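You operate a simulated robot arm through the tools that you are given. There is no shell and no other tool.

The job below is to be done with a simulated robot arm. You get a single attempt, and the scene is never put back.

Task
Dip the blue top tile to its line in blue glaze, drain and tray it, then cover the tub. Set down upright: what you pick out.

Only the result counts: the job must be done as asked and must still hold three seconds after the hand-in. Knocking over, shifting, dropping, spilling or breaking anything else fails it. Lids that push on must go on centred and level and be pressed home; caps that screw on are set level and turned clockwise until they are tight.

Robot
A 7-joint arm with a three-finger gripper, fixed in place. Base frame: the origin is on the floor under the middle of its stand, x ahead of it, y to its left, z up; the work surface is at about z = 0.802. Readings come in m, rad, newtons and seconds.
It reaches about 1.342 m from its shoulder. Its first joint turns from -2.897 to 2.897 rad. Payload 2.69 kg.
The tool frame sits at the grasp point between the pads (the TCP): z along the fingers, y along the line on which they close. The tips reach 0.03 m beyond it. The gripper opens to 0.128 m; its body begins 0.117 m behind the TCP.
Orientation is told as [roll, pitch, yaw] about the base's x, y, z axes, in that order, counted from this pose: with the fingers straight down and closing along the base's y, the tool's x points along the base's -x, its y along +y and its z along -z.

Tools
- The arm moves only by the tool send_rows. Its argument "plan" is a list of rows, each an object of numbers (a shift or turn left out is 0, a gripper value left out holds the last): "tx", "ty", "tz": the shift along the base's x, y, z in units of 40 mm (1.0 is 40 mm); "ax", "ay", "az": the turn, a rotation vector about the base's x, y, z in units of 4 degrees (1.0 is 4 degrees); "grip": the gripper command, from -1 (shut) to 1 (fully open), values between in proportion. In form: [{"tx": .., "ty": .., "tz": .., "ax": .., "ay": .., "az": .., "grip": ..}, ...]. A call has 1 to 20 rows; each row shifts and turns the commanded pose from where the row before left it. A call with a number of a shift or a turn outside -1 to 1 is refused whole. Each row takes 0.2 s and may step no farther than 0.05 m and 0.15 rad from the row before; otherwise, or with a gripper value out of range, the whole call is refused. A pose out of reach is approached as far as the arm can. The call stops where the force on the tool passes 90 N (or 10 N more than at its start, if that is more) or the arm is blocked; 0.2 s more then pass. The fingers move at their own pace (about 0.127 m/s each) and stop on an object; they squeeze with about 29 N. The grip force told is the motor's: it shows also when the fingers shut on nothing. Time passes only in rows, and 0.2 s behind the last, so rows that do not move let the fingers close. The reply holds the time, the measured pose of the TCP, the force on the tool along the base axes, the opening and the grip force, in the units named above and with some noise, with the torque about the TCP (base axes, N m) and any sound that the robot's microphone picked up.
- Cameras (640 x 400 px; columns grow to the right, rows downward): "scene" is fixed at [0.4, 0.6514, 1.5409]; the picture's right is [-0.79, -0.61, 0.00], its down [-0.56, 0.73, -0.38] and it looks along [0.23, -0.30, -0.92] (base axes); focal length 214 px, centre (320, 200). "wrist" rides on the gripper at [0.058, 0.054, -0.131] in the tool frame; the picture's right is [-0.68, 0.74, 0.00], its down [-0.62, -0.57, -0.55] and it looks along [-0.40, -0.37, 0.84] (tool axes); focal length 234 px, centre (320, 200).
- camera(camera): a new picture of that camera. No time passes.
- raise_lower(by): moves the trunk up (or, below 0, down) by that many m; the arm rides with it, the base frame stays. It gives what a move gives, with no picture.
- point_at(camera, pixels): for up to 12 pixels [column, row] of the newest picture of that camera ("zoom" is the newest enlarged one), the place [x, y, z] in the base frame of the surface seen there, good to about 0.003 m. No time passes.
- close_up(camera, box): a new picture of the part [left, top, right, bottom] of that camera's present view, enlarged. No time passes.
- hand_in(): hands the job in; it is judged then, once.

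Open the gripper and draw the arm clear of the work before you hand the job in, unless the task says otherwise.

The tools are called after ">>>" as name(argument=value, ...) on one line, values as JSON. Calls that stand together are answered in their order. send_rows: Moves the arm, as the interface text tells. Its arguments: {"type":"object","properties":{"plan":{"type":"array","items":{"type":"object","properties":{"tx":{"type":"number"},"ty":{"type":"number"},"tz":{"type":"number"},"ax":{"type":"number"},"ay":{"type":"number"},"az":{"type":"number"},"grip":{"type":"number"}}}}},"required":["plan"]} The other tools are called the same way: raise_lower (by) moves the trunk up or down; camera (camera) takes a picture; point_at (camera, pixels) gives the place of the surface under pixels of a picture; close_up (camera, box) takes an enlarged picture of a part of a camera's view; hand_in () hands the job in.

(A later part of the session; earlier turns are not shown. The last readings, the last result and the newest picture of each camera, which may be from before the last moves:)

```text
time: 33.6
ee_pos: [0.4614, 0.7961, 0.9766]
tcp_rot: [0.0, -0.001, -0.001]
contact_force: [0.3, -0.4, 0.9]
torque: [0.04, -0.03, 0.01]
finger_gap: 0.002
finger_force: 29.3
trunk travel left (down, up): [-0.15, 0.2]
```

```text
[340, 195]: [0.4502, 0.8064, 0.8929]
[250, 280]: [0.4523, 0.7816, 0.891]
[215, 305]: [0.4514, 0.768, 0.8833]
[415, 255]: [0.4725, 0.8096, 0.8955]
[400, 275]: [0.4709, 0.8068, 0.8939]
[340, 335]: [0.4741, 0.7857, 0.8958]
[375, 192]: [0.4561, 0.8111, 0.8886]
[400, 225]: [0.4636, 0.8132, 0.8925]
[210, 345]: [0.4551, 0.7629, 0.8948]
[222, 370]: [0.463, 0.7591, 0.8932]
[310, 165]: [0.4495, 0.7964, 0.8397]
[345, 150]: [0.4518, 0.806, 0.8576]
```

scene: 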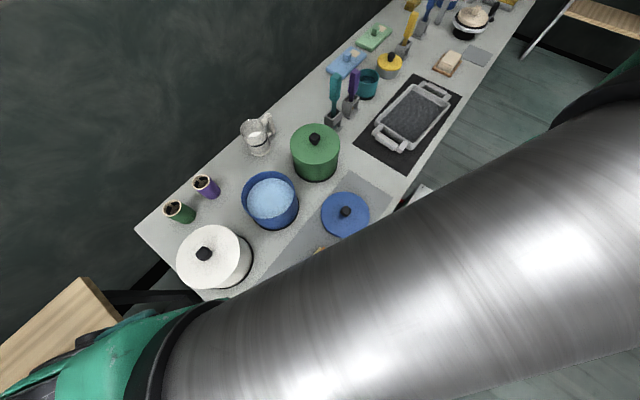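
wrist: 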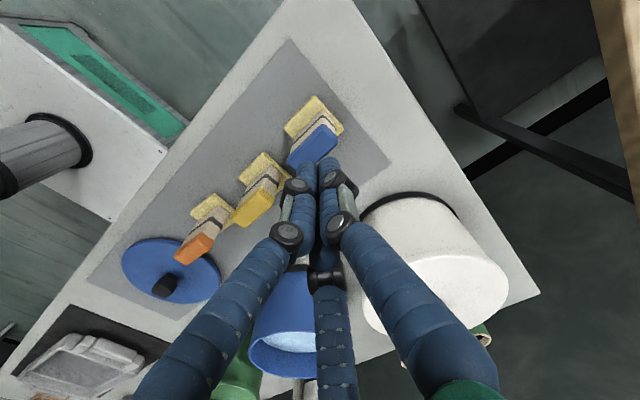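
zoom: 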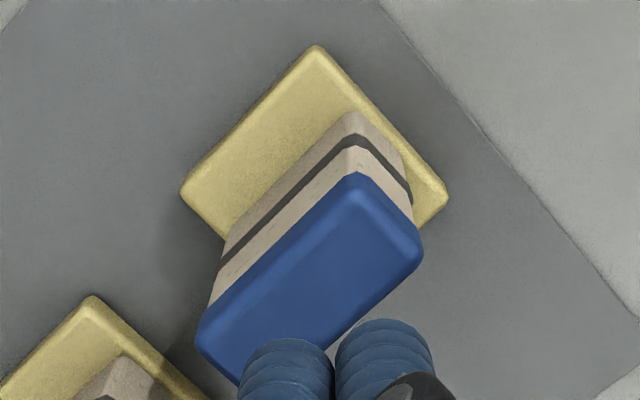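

The tile did not move (x 0.450–0.4735, y 0.762–0.812, upright). The pinch across the end slipped, so I turn the tool by -30° so that one finger presses the -x wide face and the other two the +x wide face, giving directly opposed contacts.

>>> send_rows(plan=[{"tz": 0.5, "grip": 0.4}, {"az": -1}, {"az": -1}, {"az": -1}, {"az": -1}, {"az": -1, "tx": 0.08, "ty": -0.11}, {"az": -1, "tx": 0.08, "ty": -0.11}, {"az": -1}, {"az": -0.5}, {}])

>>> camera(camera="wrist")

```text
time: 35.8
ee_pos: [0.4695, 0.7875, 0.9962]
tcp_rot: [0.001, 0.002, -0.524]
contact_force: [-0.2, 1.0, 0.6]
torque: [0.02, 0.01, 0.01]
finger_gap: 0.0895
finger_force: 0.0
trunk travel left (down, up): [-0.15, 0.2]
```

```text
taken
```

wrist: 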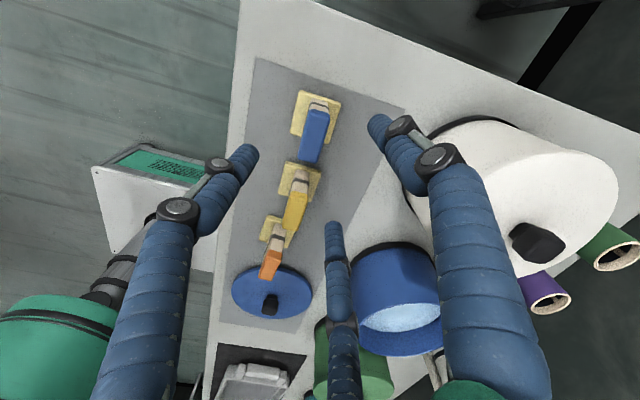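

The orientation is right (yaw -0.524) and the TCP is at (0.4695,0.7875). I lower to z≈0.889 and close part-way to check.

>>> send_rows(plan=[{"tz": -0.8, "tx": -0.02}, {"tz": -0.8}, {"tz": -0.6}, {"tz": -0.3}, {"tz": -0.17}, {"grip": -0.2}, {}, {}])

>>> close_up(camera="wrist", box=[230, 80, 430, 260])

```text
time: 37.6
ee_pos: [0.4673, 0.7872, 0.8897]
tcp_rot: [0.0, -0.002, -0.524]
contact_force: [-0.4, 0.9, -0.4]
torque: [0.02, 0.0, -0.01]
finger_gap: 0.0516
finger_force: 0.0
trunk travel left (down, up): [-0.15, 0.2]
```

```text
2.22 times, centred on (330, 170) of wrist
```

zoom: 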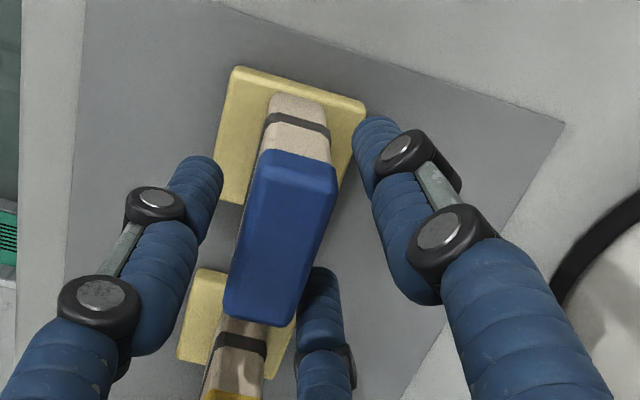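

The tile sits between finger A (left) and B/C (right). I close fully on it.

>>> send_rows(plan=[{"grip": -0.4}, {"grip": -0.6}, {"grip": -1}, {}, {}])

>>> close_up(camera="wrist", box=[230, 80, 430, 260])

```text
time: 38.8
ee_pos: [0.4672, 0.7873, 0.8897]
tcp_rot: [0.0, 0.0, -0.523]
contact_force: [-2.1, -1.9, -0.3]
torque: [-0.02, 0.13, 0.05]
finger_gap: 0.0331
finger_force: 29.3
trunk travel left (down, up): [-0.15, 0.2]
```

```text
2.22 times, centred on (330, 170) of wrist
```

zoom: 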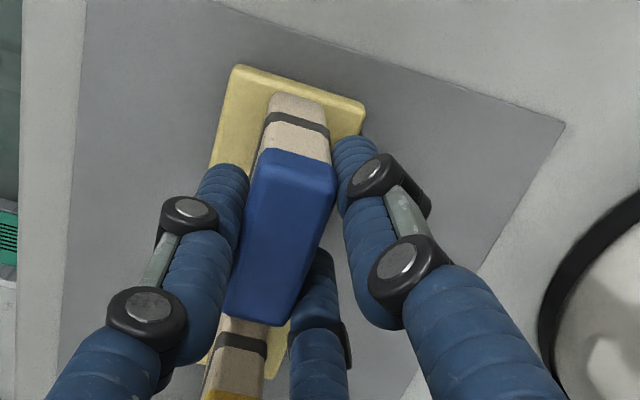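

Grip stable at gap 0.0331, as expected for opposed contacts. I lift by a few mm first and check.

>>> send_rows(plan=[{"tz": 0.05}, {"tz": 0.1}, {"tz": 0.15}, {}])

>>> close_up(camera="wrist", box=[230, 80, 430, 260])

```text
time: 39.8
ee_pos: [0.4679, 0.7876, 0.9015]
tcp_rot: [0.002, 0.0, -0.524]
contact_force: [-0.2, 0.1, -2.0]
torque: [0.04, -0.07, 0.01]
finger_gap: 0.0334
finger_force: 29.1
trunk travel left (down, up): [-0.15, 0.2]
```

```text
2.22 times, centred on (330, 170) of wrist
```

zoom: 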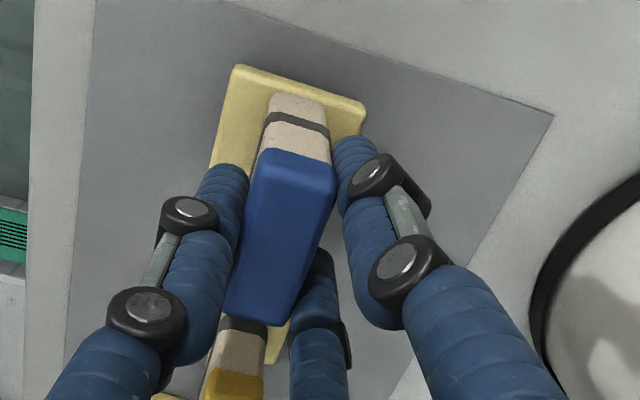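

The tile is now carried (it stays fixed in the view; ~2 N). I raise it to z≈1.07 and carry it above the blue tub.

>>> send_rows(plan=[{"tz": 0.4}, {"tz": 0.7}, {"tz": 0.9}, {"tz": 0.9}, {"tz": 0.8}, {"tz": 0.5}, {"tx": 0.37, "ty": -0.4}, {"tx": 0.73, "ty": -0.79}, {"tx": 0.73, "ty": -0.79}, {"tx": 0.73, "ty": -0.79}, {"tx": 0.73, "ty": -0.79}, {"tx": 0.73, "ty": -0.79}, {"tx": 0.73, "ty": -0.79}, {"tx": 0.73, "ty": -0.79}, {"tx": 0.42, "ty": -0.41}, {}, {}])

>>> camera(camera="wrist")

>>> camera(camera="scene")

```text
time: 43.4
ee_pos: [0.7042, 0.5341, 1.0707]
tcp_rot: [0.0, 0.0, -0.521]
contact_force: [-0.4, 0.0, -2.0]
torque: [0.01, 0.0, 0.01]
finger_gap: 0.0331
finger_force: 29.2
trunk travel left (down, up): [-0.15, 0.2]
```

```text
taken
```

wrist: 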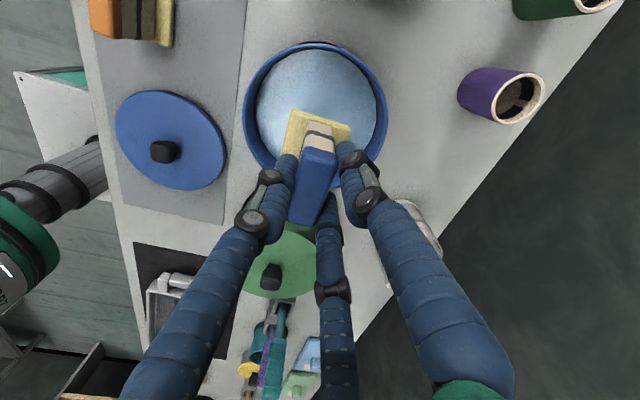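

```text
taken
```

scene: 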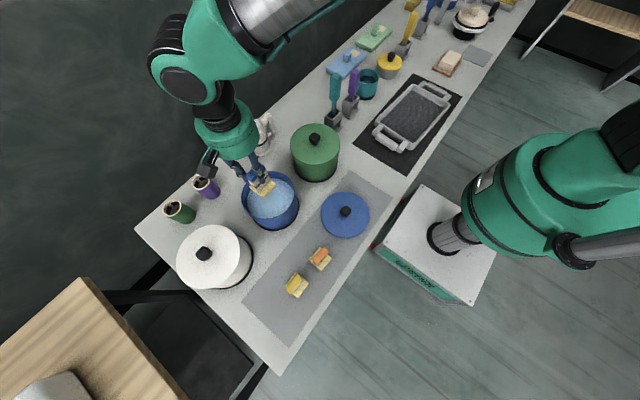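

The tile hangs over the open tub. I measure its line and foot positions now to get the exact dip height.

>>> close_up(camera="wrist", box=[270, 90, 370, 170])

>>> close_up(camera="scene", box=[220, 140, 320, 240])

```text
5.00 times, centred on (320, 130) of wrist
```

zoom: 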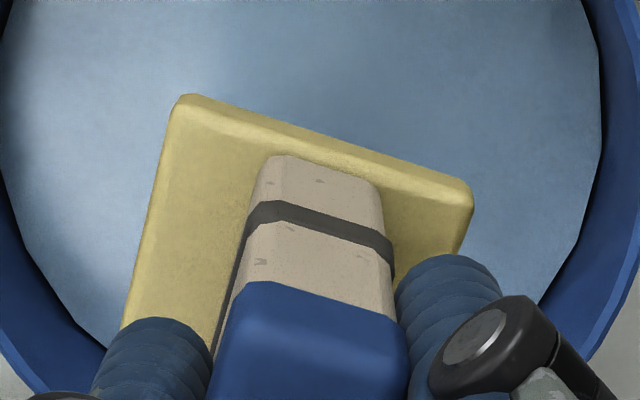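

```text
4.00 times, centred on (270, 190) of scene
```

zoom: 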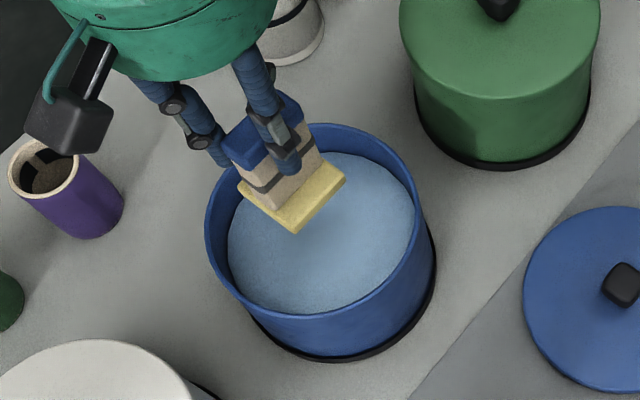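

I read off line points in this scene zoom, then repeat the wrist zoom for a second reading.

>>> point_at(camera="zoom", pixels=[[262, 187], [262, 180], [262, 193], [255, 183], [313, 163], [245, 180], [290, 222], [293, 230], [240, 185], [345, 180], [310, 155], [310, 172]])

>>> close_up(camera="wrist", box=[270, 90, 370, 170])

```text
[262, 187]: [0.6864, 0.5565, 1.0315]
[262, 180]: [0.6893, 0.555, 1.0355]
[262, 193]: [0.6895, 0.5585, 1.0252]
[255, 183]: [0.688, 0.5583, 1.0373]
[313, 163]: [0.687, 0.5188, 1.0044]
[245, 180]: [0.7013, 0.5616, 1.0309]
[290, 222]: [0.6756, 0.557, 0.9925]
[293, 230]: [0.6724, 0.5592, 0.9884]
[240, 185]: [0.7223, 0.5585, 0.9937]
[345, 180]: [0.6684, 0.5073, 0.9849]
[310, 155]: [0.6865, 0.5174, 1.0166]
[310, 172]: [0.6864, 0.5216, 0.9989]
```

```text
5.00 times, centred on (320, 130) of wrist
```

zoom: 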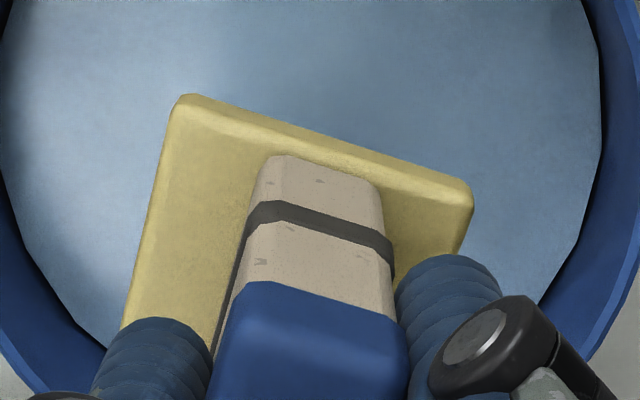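

>>> point_at(camera="zoom", pixels=[[280, 210], [280, 203], [280, 220], [360, 235], [360, 227], [360, 245], [320, 222], [320, 213], [320, 233], [190, 98], [468, 205], [240, 255]])

```text
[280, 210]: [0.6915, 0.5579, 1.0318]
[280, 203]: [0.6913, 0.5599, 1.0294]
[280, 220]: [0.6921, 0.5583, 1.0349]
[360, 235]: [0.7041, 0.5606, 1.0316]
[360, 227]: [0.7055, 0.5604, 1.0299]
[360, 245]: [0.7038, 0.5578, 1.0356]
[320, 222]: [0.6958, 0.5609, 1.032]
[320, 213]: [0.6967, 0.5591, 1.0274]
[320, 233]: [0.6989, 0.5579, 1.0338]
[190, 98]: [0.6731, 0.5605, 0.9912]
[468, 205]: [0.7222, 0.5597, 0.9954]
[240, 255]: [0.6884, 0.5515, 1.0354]
```

Line centre is 0.039 below the TCP (z≈1.0315 now), so for glaze level 0.881 the TCP must reach z≈0.920. I lower gently to 0.932 first.

>>> send_rows(plan=[{"tz": -0.4}, {"tz": -0.6}, {"tz": -0.6}, {"tz": -0.4}, {"tz": -0.3}, {"tz": -0.25}, {"tz": -0.25}, {"tz": -0.25}, {"tz": -0.2}, {"tz": -0.2}, {}])

>>> close_up(camera="wrist", box=[260, 80, 380, 180])

>>> close_up(camera="scene", box=[220, 140, 320, 240])

```text
time: 45.8
ee_pos: [0.7038, 0.5341, 0.9325]
tcp_rot: [-0.002, -0.001, -0.523]
contact_force: [0.2, 0.2, -1.9]
torque: [0.02, 0.01, -0.01]
finger_gap: 0.0331
finger_force: 28.6
trunk travel left (down, up): [-0.15, 0.2]
```

```text
4.00 times, centred on (320, 130) of wrist
```

zoom: 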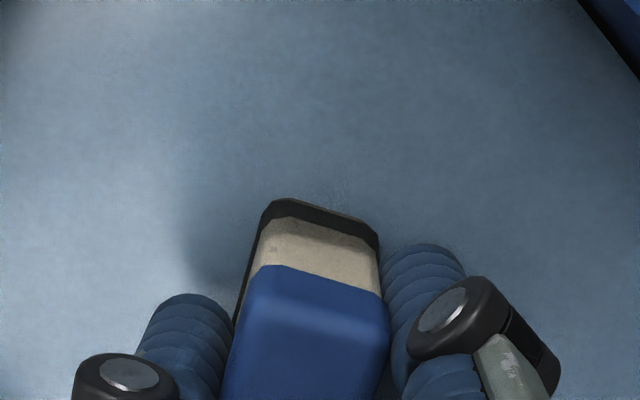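

```text
4.00 times, centred on (270, 190) of scene
```

zoom: 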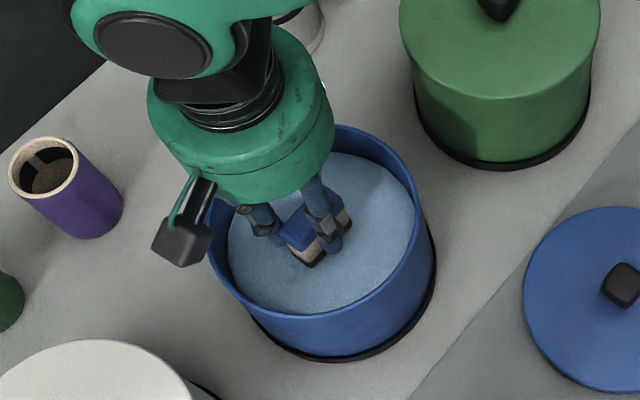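

Already at TCP z=0.9325 the glaze surface meets the dark band; the level may have risen through displacement. I measure the surface and band.

>>> close_up(camera="wrist", box=[280, 110, 360, 170])

```text
6.67 times, centred on (320, 140) of wrist
```

zoom: 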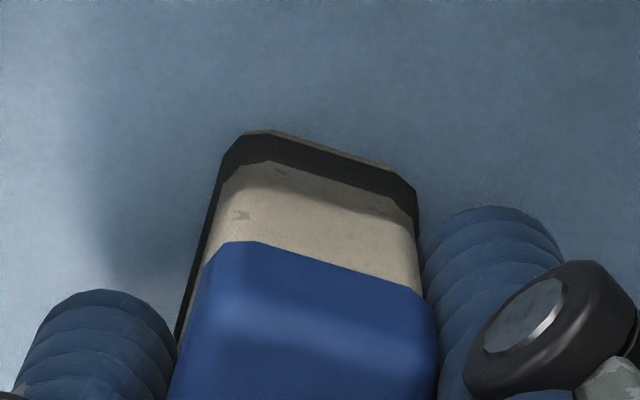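

>>> point_at(camera="zoom", pixels=[[270, 145], [270, 155], [270, 134], [330, 152], [330, 165], [330, 175], [400, 185], [320, 100], [200, 180], [500, 150], [290, 132], [380, 165]])

>>> close_up(camera="scene", box=[270, 180, 320, 220])

```text
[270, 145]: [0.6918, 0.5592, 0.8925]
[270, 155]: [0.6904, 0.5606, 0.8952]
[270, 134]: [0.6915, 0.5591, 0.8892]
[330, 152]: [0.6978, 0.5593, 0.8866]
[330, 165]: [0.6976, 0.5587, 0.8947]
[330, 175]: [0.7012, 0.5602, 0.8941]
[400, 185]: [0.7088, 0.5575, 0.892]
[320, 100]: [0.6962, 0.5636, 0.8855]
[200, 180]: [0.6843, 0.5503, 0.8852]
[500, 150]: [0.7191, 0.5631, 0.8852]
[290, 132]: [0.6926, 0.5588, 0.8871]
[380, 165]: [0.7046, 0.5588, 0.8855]
```

```text
10.00 times, centred on (295, 200) of scene
```

zoom: 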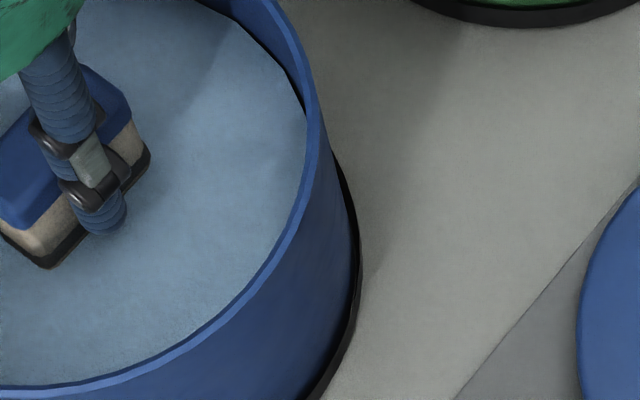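

The glaze rose to z≈0.8853 and the band (0.889–0.8975, centre 0.8935) is just above it. I lower another ~7.5 mm so the surface comes to the middle of the band.

>>> send_rows(plan=[{"tz": -0.07}, {"tz": -0.06}, {"tz": -0.05}, {}, {}])

>>> close_up(camera="wrist", box=[280, 110, 360, 170])

```text
time: 47.0
ee_pos: [0.7044, 0.5341, 0.925]
tcp_rot: [0.0, 0.0, -0.525]
contact_force: [0.7, 0.4, -2.2]
torque: [0.0, 0.03, -0.02]
finger_gap: 0.0331
finger_force: 28.7
trunk travel left (down, up): [-0.15, 0.2]
```

```text
6.67 times, centred on (320, 140) of wrist
```

zoom: 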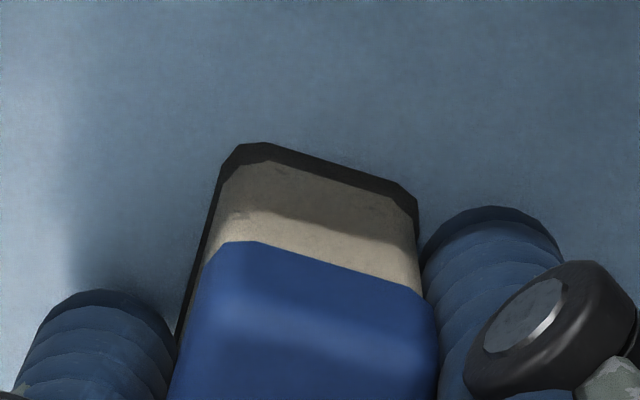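

The band is now about half covered. I verify by measuring the surface level and visible band edges.

>>> point_at(camera="zoom", pixels=[[320, 100], [500, 150], [200, 180], [150, 100], [270, 148], [270, 155], [270, 161], [330, 160], [330, 168], [330, 174], [400, 190], [340, 180]])

```text
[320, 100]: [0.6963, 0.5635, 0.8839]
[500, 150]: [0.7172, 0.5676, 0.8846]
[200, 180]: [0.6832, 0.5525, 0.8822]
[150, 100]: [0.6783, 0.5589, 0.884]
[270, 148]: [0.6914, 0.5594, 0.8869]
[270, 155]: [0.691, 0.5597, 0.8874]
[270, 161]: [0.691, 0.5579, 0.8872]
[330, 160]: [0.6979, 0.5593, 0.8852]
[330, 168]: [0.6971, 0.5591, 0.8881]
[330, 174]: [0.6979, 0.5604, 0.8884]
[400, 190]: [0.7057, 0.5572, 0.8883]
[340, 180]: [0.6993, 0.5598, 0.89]
```

Surface ≈0.8845, band ≈0.8815–0.8895: 1 mm short of its middle. I lower 1 mm more and hold about 1.5 s.

>>> send_rows(plan=[{"tz": -0.03}, {}, {}, {}, {}, {}, {}, {}])

>>> close_up(camera="wrist", box=[280, 110, 360, 170])

```text
time: 48.8
ee_pos: [0.7035, 0.5352, 0.9229]
tcp_rot: [0.0, 0.0, -0.523]
contact_force: [-0.1, 0.7, -2.8]
torque: [-0.05, 0.01, 0.01]
finger_gap: 0.0332
finger_force: 29.3
trunk travel left (down, up): [-0.15, 0.2]
```

```text
6.67 times, centred on (320, 140) of wrist
```

zoom: 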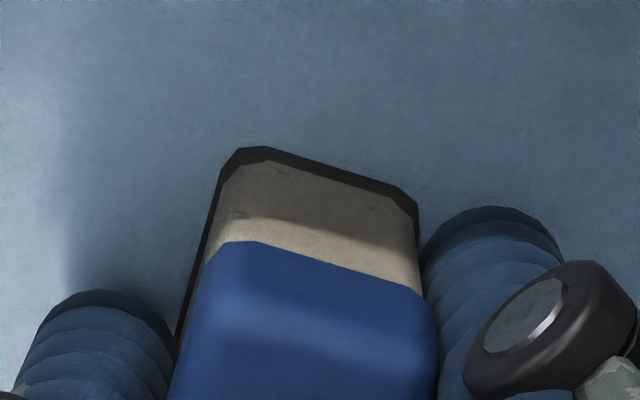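

The band is now half wetted. I lift slowly until the foot is clear of the glaze but still below the rim, and let it drain there.

>>> send_rows(plan=[{"tz": 0.1}, {"tz": 0.2}, {"tz": 0.25}, {"tz": 0.25}, {"tz": 0.25}, {"tz": 0.25}, {"tz": 0.25}, {}, {}, {}, {}, {}])

>>> close_up(camera="wrist", box=[260, 80, 380, 180])

>>> close_up(camera="scene", box=[220, 140, 320, 240])

```text
time: 51.4
ee_pos: [0.704, 0.5347, 0.9853]
tcp_rot: [0.001, 0.002, -0.522]
contact_force: [0.7, -0.3, -2.3]
torque: [-0.02, 0.0, -0.01]
finger_gap: 0.0332
finger_force: 28.9
trunk travel left (down, up): [-0.15, 0.2]
```

```text
4.00 times, centred on (320, 130) of wrist
```

zoom: 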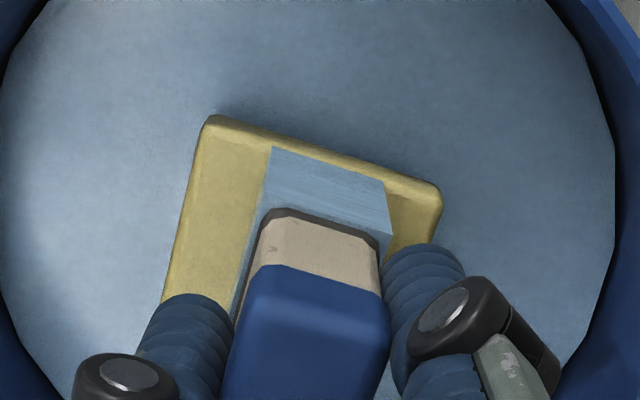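

```text
4.00 times, centred on (270, 190) of scene
```

zoom: 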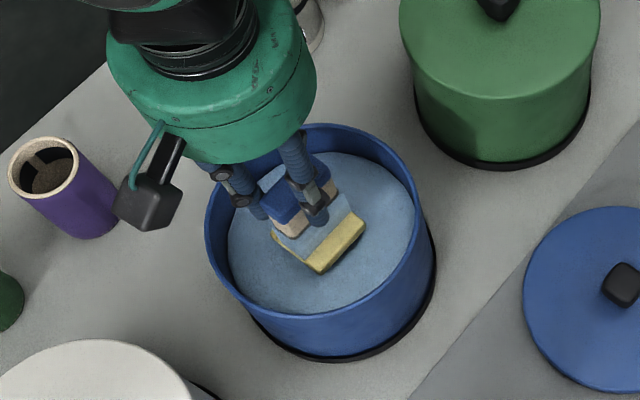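

The glaze coat reaches into the dark band evenly. I keep the tile over the tub to drain for several more seconds.

>>> send_rows(plan=[{}, {}, {}, {}, {}, {}, {}, {}, {}, {}, {}, {}, {}, {}, {}, {}, {}, {}, {}, {}])

>>> send_rows(plan=[{}, {}, {}, {}, {}, {}, {}, {}, {}, {}, {}, {}, {}, {}, {}, {}, {}, {}, {}, {}])

>>> close_up(camera="wrist", box=[260, 80, 380, 180])

>>> close_up(camera="scene", box=[260, 170, 320, 230])

```text
time: 55.6
ee_pos: [0.7043, 0.534, 0.9848]
tcp_rot: [-0.001, -0.001, -0.523]
contact_force: [0.1, 0.3, -2.3]
torque: [0.04, -0.01, 0.01]
finger_gap: 0.0333
finger_force: 28.9
trunk travel left (down, up): [-0.15, 0.2]
```

```text
time: 59.8
ee_pos: [0.7035, 0.5351, 0.9846]
tcp_rot: [0.0, 0.0, -0.524]
contact_force: [0.6, -0.7, -2.5]
torque: [0.0, -0.04, -0.02]
finger_gap: 0.0332
finger_force: 28.7
trunk travel left (down, up): [-0.15, 0.2]
```

```text
4.00 times, centred on (320, 130) of wrist
```

zoom: 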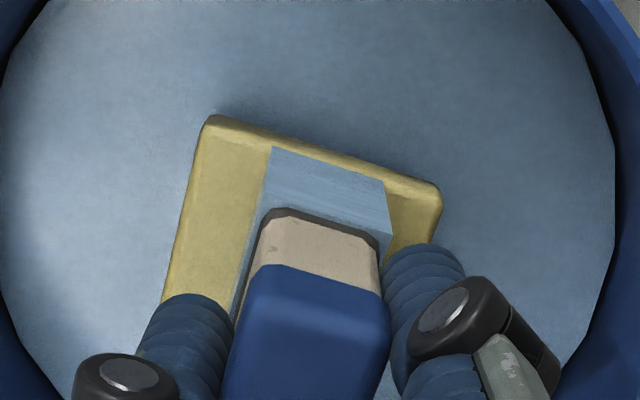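

```text
6.67 times, centred on (290, 200) of scene
```

zoom: 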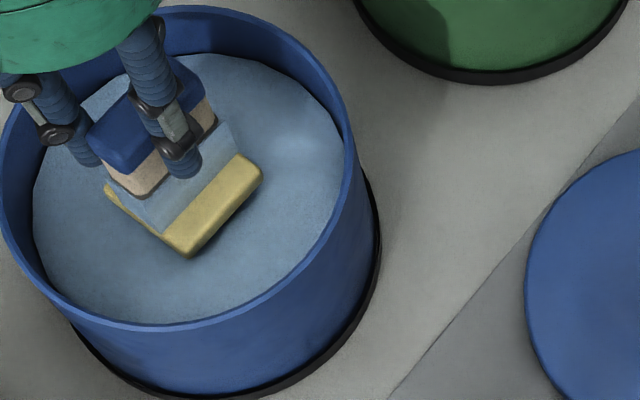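

Ten seconds of draining, no drips visible. Before carrying the tile over, I look at the tray closely for its inner bounds.

>>> close_up(camera="scene", box=[355, 70, 465, 175])

```text
3.81 times, centred on (410, 122) of scene
```

zoom: 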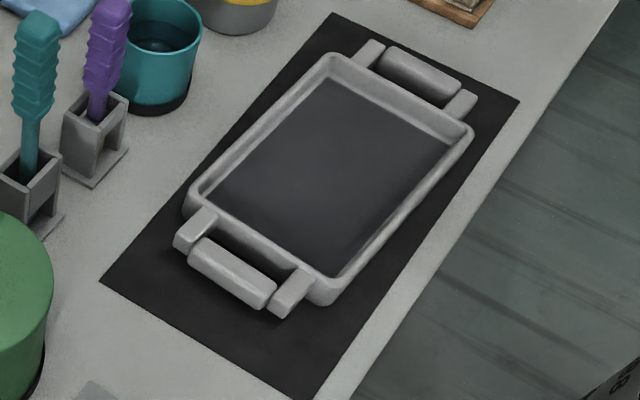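

>>> point_at(camera="zoom", pixels=[[335, 170], [215, 192], [330, 82], [450, 140], [330, 268], [260, 135], [400, 205], [270, 235], [300, 180], [380, 130], [195, 190], [325, 285]])

```text
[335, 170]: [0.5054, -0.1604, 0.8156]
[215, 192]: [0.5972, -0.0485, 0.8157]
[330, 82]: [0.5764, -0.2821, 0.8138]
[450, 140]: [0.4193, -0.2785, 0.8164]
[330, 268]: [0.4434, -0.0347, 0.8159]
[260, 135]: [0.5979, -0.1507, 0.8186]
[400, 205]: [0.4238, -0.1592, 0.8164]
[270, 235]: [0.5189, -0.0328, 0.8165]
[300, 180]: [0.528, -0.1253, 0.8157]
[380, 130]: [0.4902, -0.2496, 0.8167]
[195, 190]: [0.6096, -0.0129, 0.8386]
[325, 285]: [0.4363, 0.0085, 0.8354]
```

Tray inside spans x≈0.42–0.60, y≈-0.28…-0.03, floor z≈0.816. I check the heights of the brush handles near the way there.

>>> camera(camera="scene")

>>> point_at(camera="scene", pixels=[[335, 78], [335, 95], [353, 72], [353, 90], [368, 84], [390, 60], [332, 120], [350, 107], [315, 138], [406, 44], [260, 125], [410, 20]])

```text
taken
```

scene: 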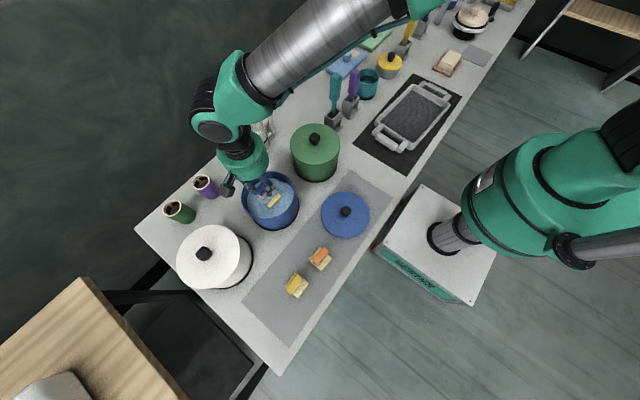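

```text
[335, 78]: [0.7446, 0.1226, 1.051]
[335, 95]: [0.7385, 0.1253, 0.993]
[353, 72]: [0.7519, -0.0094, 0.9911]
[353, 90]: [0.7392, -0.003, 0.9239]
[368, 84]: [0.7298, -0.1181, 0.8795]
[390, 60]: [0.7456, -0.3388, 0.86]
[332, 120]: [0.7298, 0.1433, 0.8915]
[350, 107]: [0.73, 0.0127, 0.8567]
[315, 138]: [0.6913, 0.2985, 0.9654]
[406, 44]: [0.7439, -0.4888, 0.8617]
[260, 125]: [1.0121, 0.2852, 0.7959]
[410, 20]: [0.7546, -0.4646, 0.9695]
```

The teal handle top (0.745,0.123,1.05) stays well to the side of a straight path at TCP z≈1.10. I raise the tile and carry it to above the tray at about (0.513,-0.135).

>>> send_rows(plan=[{"tz": 0.4}, {"tz": 0.7}, {"tz": 0.9}, {"tz": 0.6}, {"tz": 0.3}, {}, {}, {}, {}])

>>> send_rows(plan=[{"tx": -0.14, "ty": -0.45}, {"tx": -0.265, "ty": -0.93}, {"tx": -0.265, "ty": -0.93}, {"tx": -0.265, "ty": -0.93}, {"tx": -0.265, "ty": -0.93}, {"tx": -0.265, "ty": -0.93}, {"tx": -0.265, "ty": -0.93}, {"tx": -0.265, "ty": -0.93}, {"tx": -0.265, "ty": -0.93}, {"tx": -0.265, "ty": -0.93}, {"tx": -0.265, "ty": -0.93}, {"tx": -0.265, "ty": -0.93}, {"tx": -0.265, "ty": -0.93}, {"tx": -0.265, "ty": -0.93}, {"tx": -0.265, "ty": -0.93}, {"tx": -0.265, "ty": -0.93}, {"tx": -0.265, "ty": -0.93}, {"tx": -0.265, "ty": -0.93}, {"tx": -0.13, "ty": -0.46}, {}])

>>> camera(camera="scene")

>>> camera(camera="wrist")

```text
time: 61.8
ee_pos: [0.7046, 0.5357, 1.0996]
tcp_rot: [0.0, -0.001, -0.524]
contact_force: [-0.8, 0.9, -2.1]
torque: [0.02, 0.01, 0.03]
finger_gap: 0.0331
finger_force: 28.8
trunk travel left (down, up): [-0.15, 0.2]
```

```text
time: 66.0
ee_pos: [0.5139, -0.1366, 1.1013]
tcp_rot: [-0.001, -0.001, -0.523]
contact_force: [0.3, 0.5, -2.5]
torque: [-0.01, -0.03, 0.02]
finger_gap: 0.0333
finger_force: 29.0
trunk travel left (down, up): [-0.15, 0.2]
```

```text
taken
```

scene: 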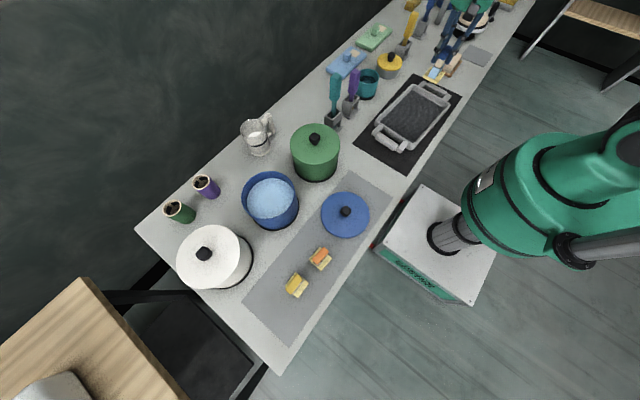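

```text
taken
```

wrist: 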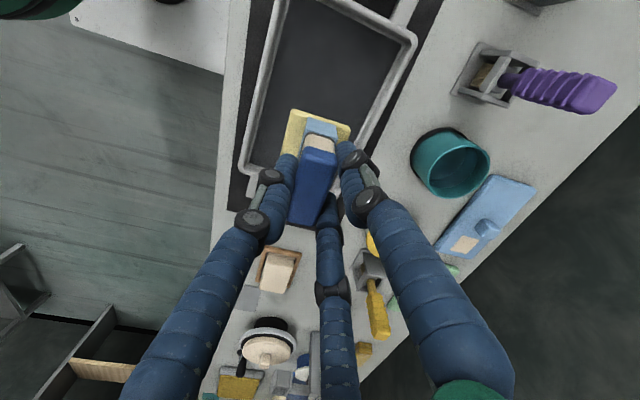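

The tile is above the tray. I lower it to TCP z≈0.916 (foot ~1 cm above the tray floor).

>>> send_rows(plan=[{"tz": -0.5}, {"tz": -0.9}, {"tz": -0.9}, {"tz": -0.8}, {"tz": -0.7}, {"tz": -0.4}, {"tz": -0.3}, {"tz": -0.13}, {}])

>>> camera(camera="wrist")

>>> close_up(camera="scene", box=[355, 60, 475, 175])

```text
time: 68.0
ee_pos: [0.5136, -0.1359, 0.9154]
tcp_rot: [-0.001, 0.001, -0.523]
contact_force: [-0.9, 0.8, -2.7]
torque: [0.01, -0.03, -0.02]
finger_gap: 0.0334
finger_force: 28.9
trunk travel left (down, up): [-0.15, 0.2]
```

```text
taken
```

wrist: 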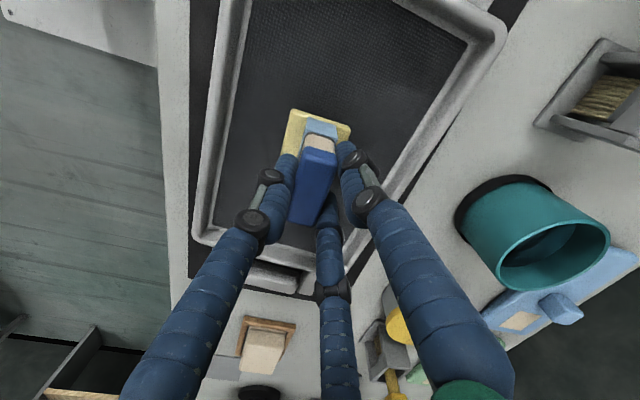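

```text
3.48 times, centred on (415, 118) of scene
```

zoom: 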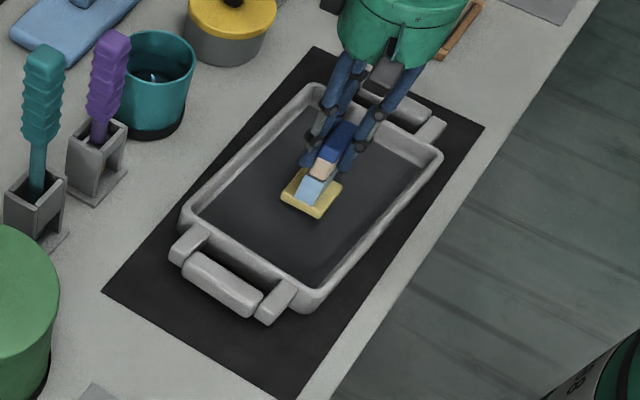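

The tile is over the middle of the tray, about 1 cm above. I go down in small steps, feeling for contact.

>>> send_rows(plan=[{"tz": -0.1}, {"tz": -0.06}, {}])

>>> send_rows(plan=[{"tz": -0.04}, {"tz": -0.04}, {}])

```text
time: 68.8
ee_pos: [0.5131, -0.1357, 0.9099]
tcp_rot: [0.0, 0.001, -0.522]
contact_force: [-0.1, -0.3, -2.7]
torque: [-0.02, -0.02, -0.01]
finger_gap: 0.0331
finger_force: 28.9
trunk travel left (down, up): [-0.15, 0.2]
```

```text
time: 69.6
ee_pos: [0.5122, -0.136, 0.9066]
tcp_rot: [0.0, 0.0, -0.522]
contact_force: [0.2, -0.3, -1.9]
torque: [0.01, 0.01, 0.01]
finger_gap: 0.0329
finger_force: 29.4
trunk travel left (down, up): [-0.15, 0.2]
```

>>> send_rows(plan=[{"tz": -0.03}, {"tz": -0.02}, {}])

```text
time: 70.4
ee_pos: [0.5135, -0.1355, 0.906]
tcp_rot: [0.0, -0.001, -0.524]
contact_force: [-4.6, 0.9, 22.1]
torque: [0.06, 0.44, -0.04]
finger_gap: 0.0334
finger_force: 29.0
trunk travel left (down, up): [-0.15, 0.2]
```

Contact: 22 N upward at z=0.906, so the foot stands on the tray. I ease off ~1.2 mm and open partially.

>>> send_rows(plan=[{"tz": 0.03}, {}])

>>> send_rows(plan=[{"grip": -0.4}, {"grip": -0.2}, {"grip": 0.1}, {}, {}])

>>> close_up(camera="wrist", box=[230, 80, 430, 260])

```text
time: 71.0
ee_pos: [0.5139, -0.1357, 0.9057]
tcp_rot: [-0.001, 0.001, -0.523]
contact_force: [0.9, -3.2, 9.3]
torque: [-0.33, 0.15, 0.03]
finger_gap: 0.0332
finger_force: 28.8
trunk travel left (down, up): [-0.15, 0.2]
```

```text
time: 72.2
ee_pos: [0.5136, -0.1347, 0.9058]
tcp_rot: [0.001, -0.001, -0.522]
contact_force: [-0.2, 0.5, -0.2]
torque: [-0.01, -0.01, -0.02]
finger_gap: 0.0704
finger_force: 0.1
trunk travel left (down, up): [-0.15, 0.2]
```

```text
2.22 times, centred on (330, 170) of wrist
```

zoom: 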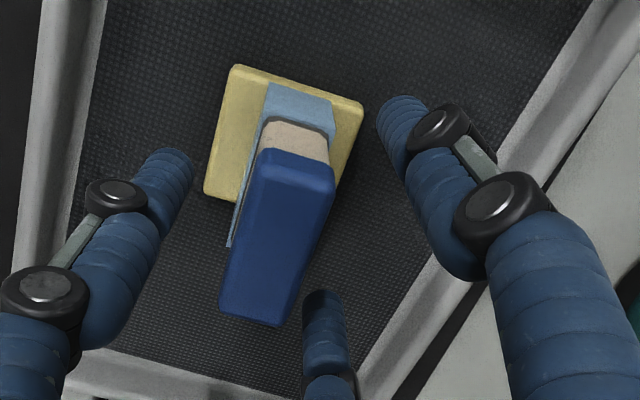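

The tile stands upright on the tray and the fingers are clear of it. I rise straight up, then move back towards the lid while turning the tool back to yaw 0.

>>> send_rows(plan=[{"tz": 0.2}, {"tz": 0.5}, {"tz": 0.9}, {"tz": 1}, {"tz": 1}, {"tz": 1}, {"tz": 0.2}, {}])

>>> camera(camera="wrist")

>>> send_rows(plan=[{"ty": 0.6, "tx": -0.05, "az": 0.5}, {"ty": 0.95, "tx": -0.05, "az": 1}, {"ty": 0.95, "tx": -0.06, "az": 1}, {"ty": 0.95, "tx": -0.06, "az": 1}, {"ty": 0.95, "tx": -0.06, "az": 1}, {"ty": 0.95, "tx": -0.06, "az": 1}, {"ty": 0.95, "tx": -0.06, "az": 1}, {"ty": 0.95, "tx": -0.06, "az": 1}, {"ty": 0.95, "tx": -0.06}, {"ty": 0.95, "tx": -0.06}, {"ty": 0.95, "tx": -0.06}, {"ty": 0.95, "tx": -0.06}, {"ty": 0.95, "tx": -0.06}, {"ty": 0.95, "tx": -0.06}, {"ty": 0.45, "tx": -0.03}, {}])

>>> camera(camera="wrist")

>>> camera(camera="scene")

```text
time: 74.0
ee_pos: [0.5138, -0.1356, 1.0986]
tcp_rot: [-0.001, 0.0, -0.523]
contact_force: [0.1, -0.8, 0.6]
torque: [0.0, 0.0, 0.02]
finger_gap: 0.0708
finger_force: 0.0
trunk travel left (down, up): [-0.15, 0.2]
```

```text
taken
```

wrist: 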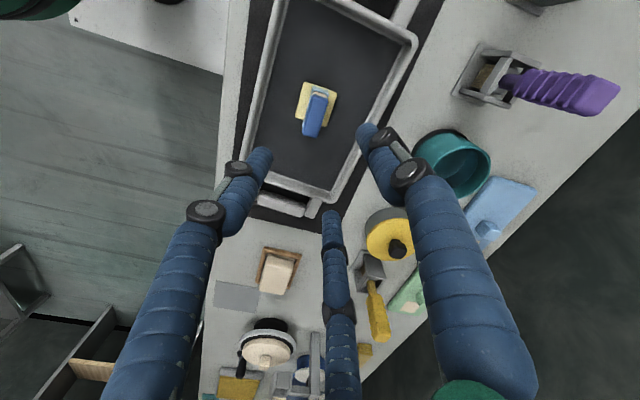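

```text
time: 77.4
ee_pos: [0.478, 0.4023, 1.0964]
tcp_rot: [0.0, 0.0, 0.0]
contact_force: [0.4, 0.0, -0.6]
torque: [-0.02, 0.02, -0.03]
finger_gap: 0.0704
finger_force: 0.1
trunk travel left (down, up): [-0.15, 0.2]
```

```text
taken
```

wrist: 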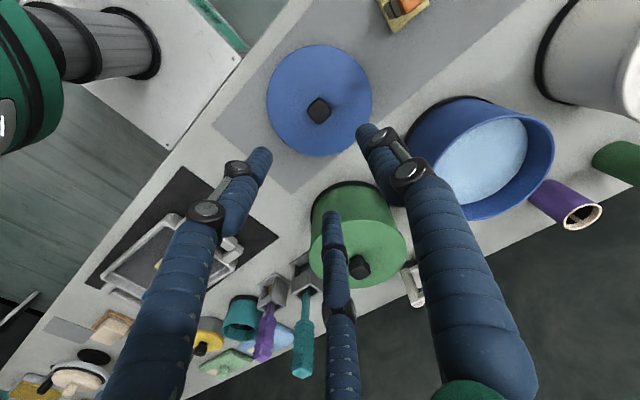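

```text
taken
```

scene: 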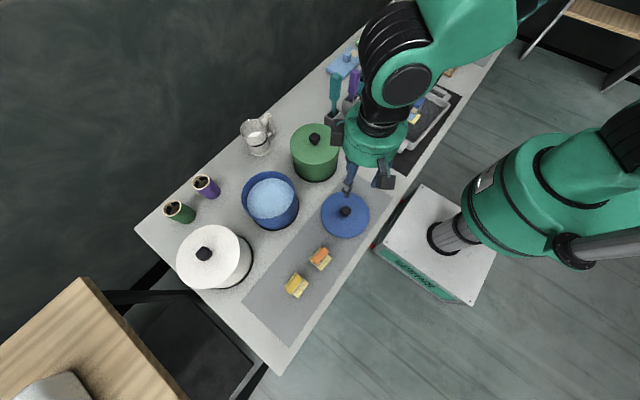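

The tile stands upright on the tray (316,110 in that wrist view). Now I line up over the knob at (0.4815,0.399) and descend to the same relative height as before.

>>> send_rows(plan=[{"tx": 0.085, "ty": -0.08, "tz": -0.5, "grip": 0.2}, {"tz": -0.9}, {"tz": -0.9}, {"tz": -0.9}, {"tz": -0.9}, {"tz": -0.8}, {"tz": -0.6}, {"tz": -0.35}, {"tz": -0.17}, {}])

>>> camera(camera="wrist")

```text
time: 79.6
ee_pos: [0.4818, 0.3995, 0.8564]
tcp_rot: [0.0, 0.001, 0.001]
contact_force: [0.0, -0.8, 0.5]
torque: [0.0, -0.02, 0.0]
finger_gap: 0.077
finger_force: 0.0
trunk travel left (down, up): [-0.15, 0.2]
```

```text
taken
```

wrist: 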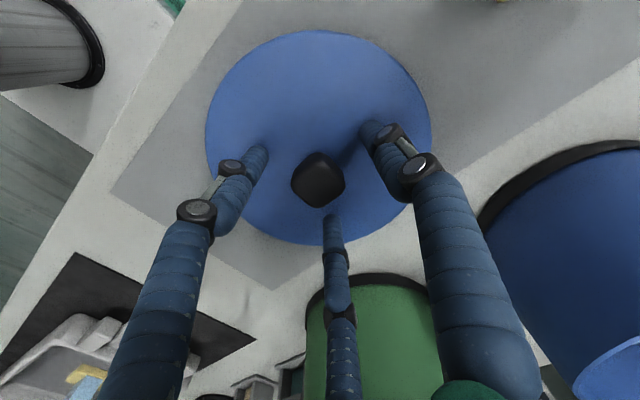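

The knob at (318,180) is centred among the fingers just as before. I close and lift a little.

>>> send_rows(plan=[{"grip": -1}, {}, {}, {}])

>>> camera(camera="wrist")

>>> send_rows(plan=[{"tz": 0.1}, {"tz": 0.2}, {"tz": 0.5}, {"tz": 0.8}, {"tz": 1}, {"tz": 1}, {"tz": 1}, {"tz": 0.9}, {}])

>>> camera(camera="wrist")

```text
time: 80.6
ee_pos: [0.4825, 0.3985, 0.8565]
tcp_rot: [0.001, 0.0, 0.002]
contact_force: [0.2, -0.3, -1.0]
torque: [0.0, 0.01, -0.02]
finger_gap: 0.0352
finger_force: 28.7
trunk travel left (down, up): [-0.15, 0.2]
```

```text
taken
```

wrist: 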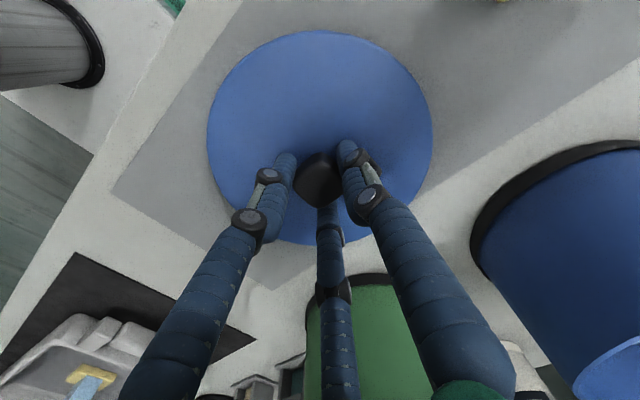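

```text
time: 82.6
ee_pos: [0.4808, 0.3967, 1.0773]
tcp_rot: [0.0, 0.001, 0.001]
contact_force: [-0.1, -0.8, -0.5]
torque: [0.05, -0.01, -0.02]
finger_gap: 0.0354
finger_force: 28.9
trunk travel left (down, up): [-0.15, 0.2]
```

```text
taken
```

wrist: 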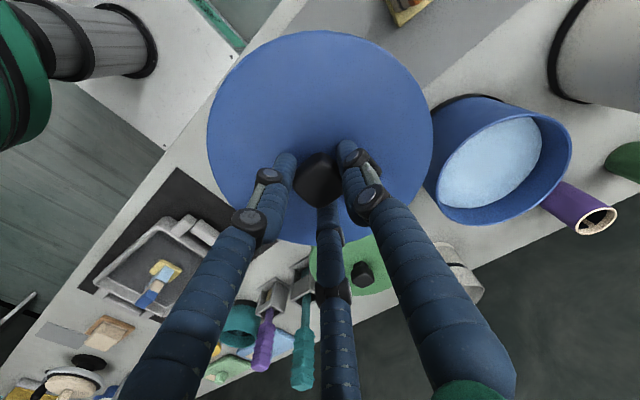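

The lid is held again. I sample its surface and edge to find its centre and level relative to the TCP.

>>> point_at(camera="wrist", pixels=[[211, 135], [430, 145], [318, 34], [245, 60], [395, 60], [226, 190], [420, 185], [265, 230], [370, 240], [300, 80], [240, 130], [400, 120]])

```text
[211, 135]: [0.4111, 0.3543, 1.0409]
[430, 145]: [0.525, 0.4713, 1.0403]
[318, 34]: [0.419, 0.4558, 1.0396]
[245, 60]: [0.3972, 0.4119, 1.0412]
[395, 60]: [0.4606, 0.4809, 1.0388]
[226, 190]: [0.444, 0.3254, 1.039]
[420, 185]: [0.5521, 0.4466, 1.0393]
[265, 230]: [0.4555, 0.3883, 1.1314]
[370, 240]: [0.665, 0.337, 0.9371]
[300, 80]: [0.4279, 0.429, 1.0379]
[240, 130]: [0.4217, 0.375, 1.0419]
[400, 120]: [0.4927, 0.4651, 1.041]
```

The lid top is level (z≈1.040 everywhere) and its centre is about 2 mm to +y of where it was relative to the TCP before. I carry it above the tub, aiming TCP ≈(0.697,0.532).

>>> send_rows(plan=[{"tx": 0.3, "ty": 0.19}, {"tx": 0.8, "ty": 0.5}, {"tx": 0.8, "ty": 0.5}, {"tx": 0.8, "ty": 0.5}, {"tx": 0.8, "ty": 0.5}, {"tx": 0.8, "ty": 0.5}, {"tx": 0.8, "ty": 0.5}, {"tx": 0.285, "ty": 0.17}, {}, {}])

>>> send_rows(plan=[{}])

>>> camera(camera="wrist")

>>> camera(camera="scene")

```text
time: 84.8
ee_pos: [0.6981, 0.5312, 1.0765]
tcp_rot: [0.001, 0.0, 0.0]
contact_force: [0.7, -0.5, -0.7]
torque: [0.01, -0.02, -0.01]
finger_gap: 0.0354
finger_force: 29.2
trunk travel left (down, up): [-0.15, 0.2]
```

```text
time: 85.2
ee_pos: [0.6979, 0.5317, 1.0765]
tcp_rot: [0.0, 0.002, -0.001]
contact_force: [-0.3, -0.3, -1.2]
torque: [-0.03, -0.01, 0.0]
finger_gap: 0.0351
finger_force: 29.6
trunk travel left (down, up): [-0.15, 0.2]
```

```text
taken
```

wrist: 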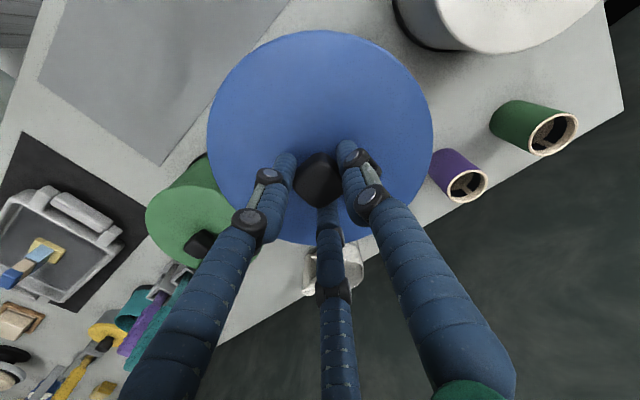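

```text
taken
```

scene: 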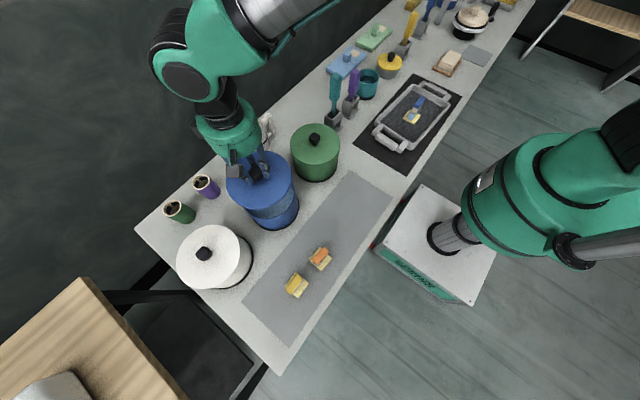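

I correct x by -1 mm and lower to z≈0.985, just above the rim, then compare with the tub in the pictures.

>>> send_rows(plan=[{"tx": -0.025, "ty": 0.01, "tz": -0.5}, {"tz": -0.7}, {"tz": -0.5}, {"tz": -0.35}, {"tz": -0.2}, {}, {}])

>>> close_up(camera="scene", box=[220, 140, 320, 240])

>>> camera(camera="wrist")

```text
time: 86.8
ee_pos: [0.6966, 0.5316, 0.9872]
tcp_rot: [0.0, -0.001, 0.0]
contact_force: [-0.7, 0.4, -1.5]
torque: [0.01, -0.01, 0.0]
finger_gap: 0.0355
finger_force: 28.6
trunk travel left (down, up): [-0.15, 0.2]
```

```text
4.00 times, centred on (270, 190) of scene
```

zoom: 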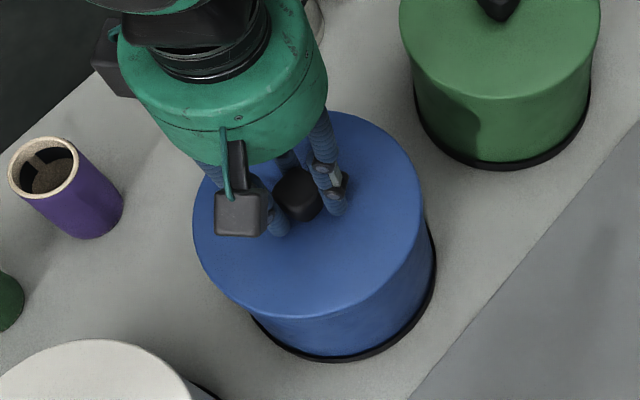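

```text
taken
```

wrist: 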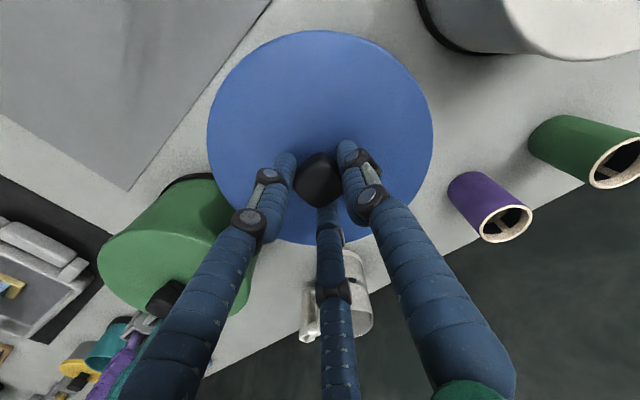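

I sample visible edge points of the held lid to verify its centre over the tub.

>>> point_at(camera="zoom", pixels=[[197, 225], [203, 255], [230, 290], [270, 312], [320, 315], [375, 292], [410, 250], [419, 205], [395, 145], [350, 117], [300, 260], [380, 200]])

```text
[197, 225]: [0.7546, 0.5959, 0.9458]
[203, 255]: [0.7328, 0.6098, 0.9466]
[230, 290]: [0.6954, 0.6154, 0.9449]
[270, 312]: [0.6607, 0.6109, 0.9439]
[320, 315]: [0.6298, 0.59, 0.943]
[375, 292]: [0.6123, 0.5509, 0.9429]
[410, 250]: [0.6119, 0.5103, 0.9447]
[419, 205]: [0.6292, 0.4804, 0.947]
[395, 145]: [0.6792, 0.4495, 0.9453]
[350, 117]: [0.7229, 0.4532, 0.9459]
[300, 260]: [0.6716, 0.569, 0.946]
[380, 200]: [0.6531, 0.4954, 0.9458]
```

The held lid's centre comes out at ≈(0.696,0.533), within ~1 mm of its original place. I nudge 0.8 mm in x and y and lower in small steps onto the rim.

>>> send_rows(plan=[{"tx": 0.02, "ty": 0.02, "tz": -0.1}, {"tz": -0.08}, {}])

>>> send_rows(plan=[{"tz": -0.05}, {}])

>>> send_rows(plan=[{"tz": -0.05}, {}])

```text
time: 87.6
ee_pos: [0.6973, 0.5339, 0.9799]
tcp_rot: [0.0, 0.0, 0.0]
contact_force: [0.6, 0.7, -1.6]
torque: [-0.02, -0.01, -0.03]
finger_gap: 0.0353
finger_force: 29.0
trunk travel left (down, up): [-0.15, 0.2]
```

```text
time: 88.2
ee_pos: [0.6987, 0.5329, 0.9775]
tcp_rot: [-0.001, 0.001, 0.0]
contact_force: [-0.4, 0.5, -1.0]
torque: [0.01, -0.01, -0.03]
finger_gap: 0.0354
finger_force: 28.9
trunk travel left (down, up): [-0.15, 0.2]
```

```text
time: 88.8
ee_pos: [0.6982, 0.5333, 0.9751]
tcp_rot: [0.0, 0.001, 0.0]
contact_force: [0.6, 0.1, -0.9]
torque: [0.0, 0.01, 0.01]
finger_gap: 0.0354
finger_force: 29.5
trunk travel left (down, up): [-0.15, 0.2]
```

Still free at z=0.975; the seat should come at about 0.972. I go on in 1.5 mm steps.

>>> send_rows(plan=[{"tz": -0.04}, {}])

>>> send_rows(plan=[{"tz": -0.04}, {}])

```text
time: 89.4
ee_pos: [0.6984, 0.5339, 0.9738]
tcp_rot: [-0.001, 0.0, 0.0]
contact_force: [0.6, 1.2, -1.0]
torque: [-0.04, 0.0, 0.0]
finger_gap: 0.0354
finger_force: 28.7
trunk travel left (down, up): [-0.15, 0.2]
```

```text
time: 90.0
ee_pos: [0.698, 0.5331, 0.9745]
tcp_rot: [0.001, -0.003, 0.001]
contact_force: [-2.2, -0.8, 8.1]
torque: [-0.21, 0.07, -0.02]
finger_gap: 0.0354
finger_force: 29.1
trunk travel left (down, up): [-0.15, 0.2]
```

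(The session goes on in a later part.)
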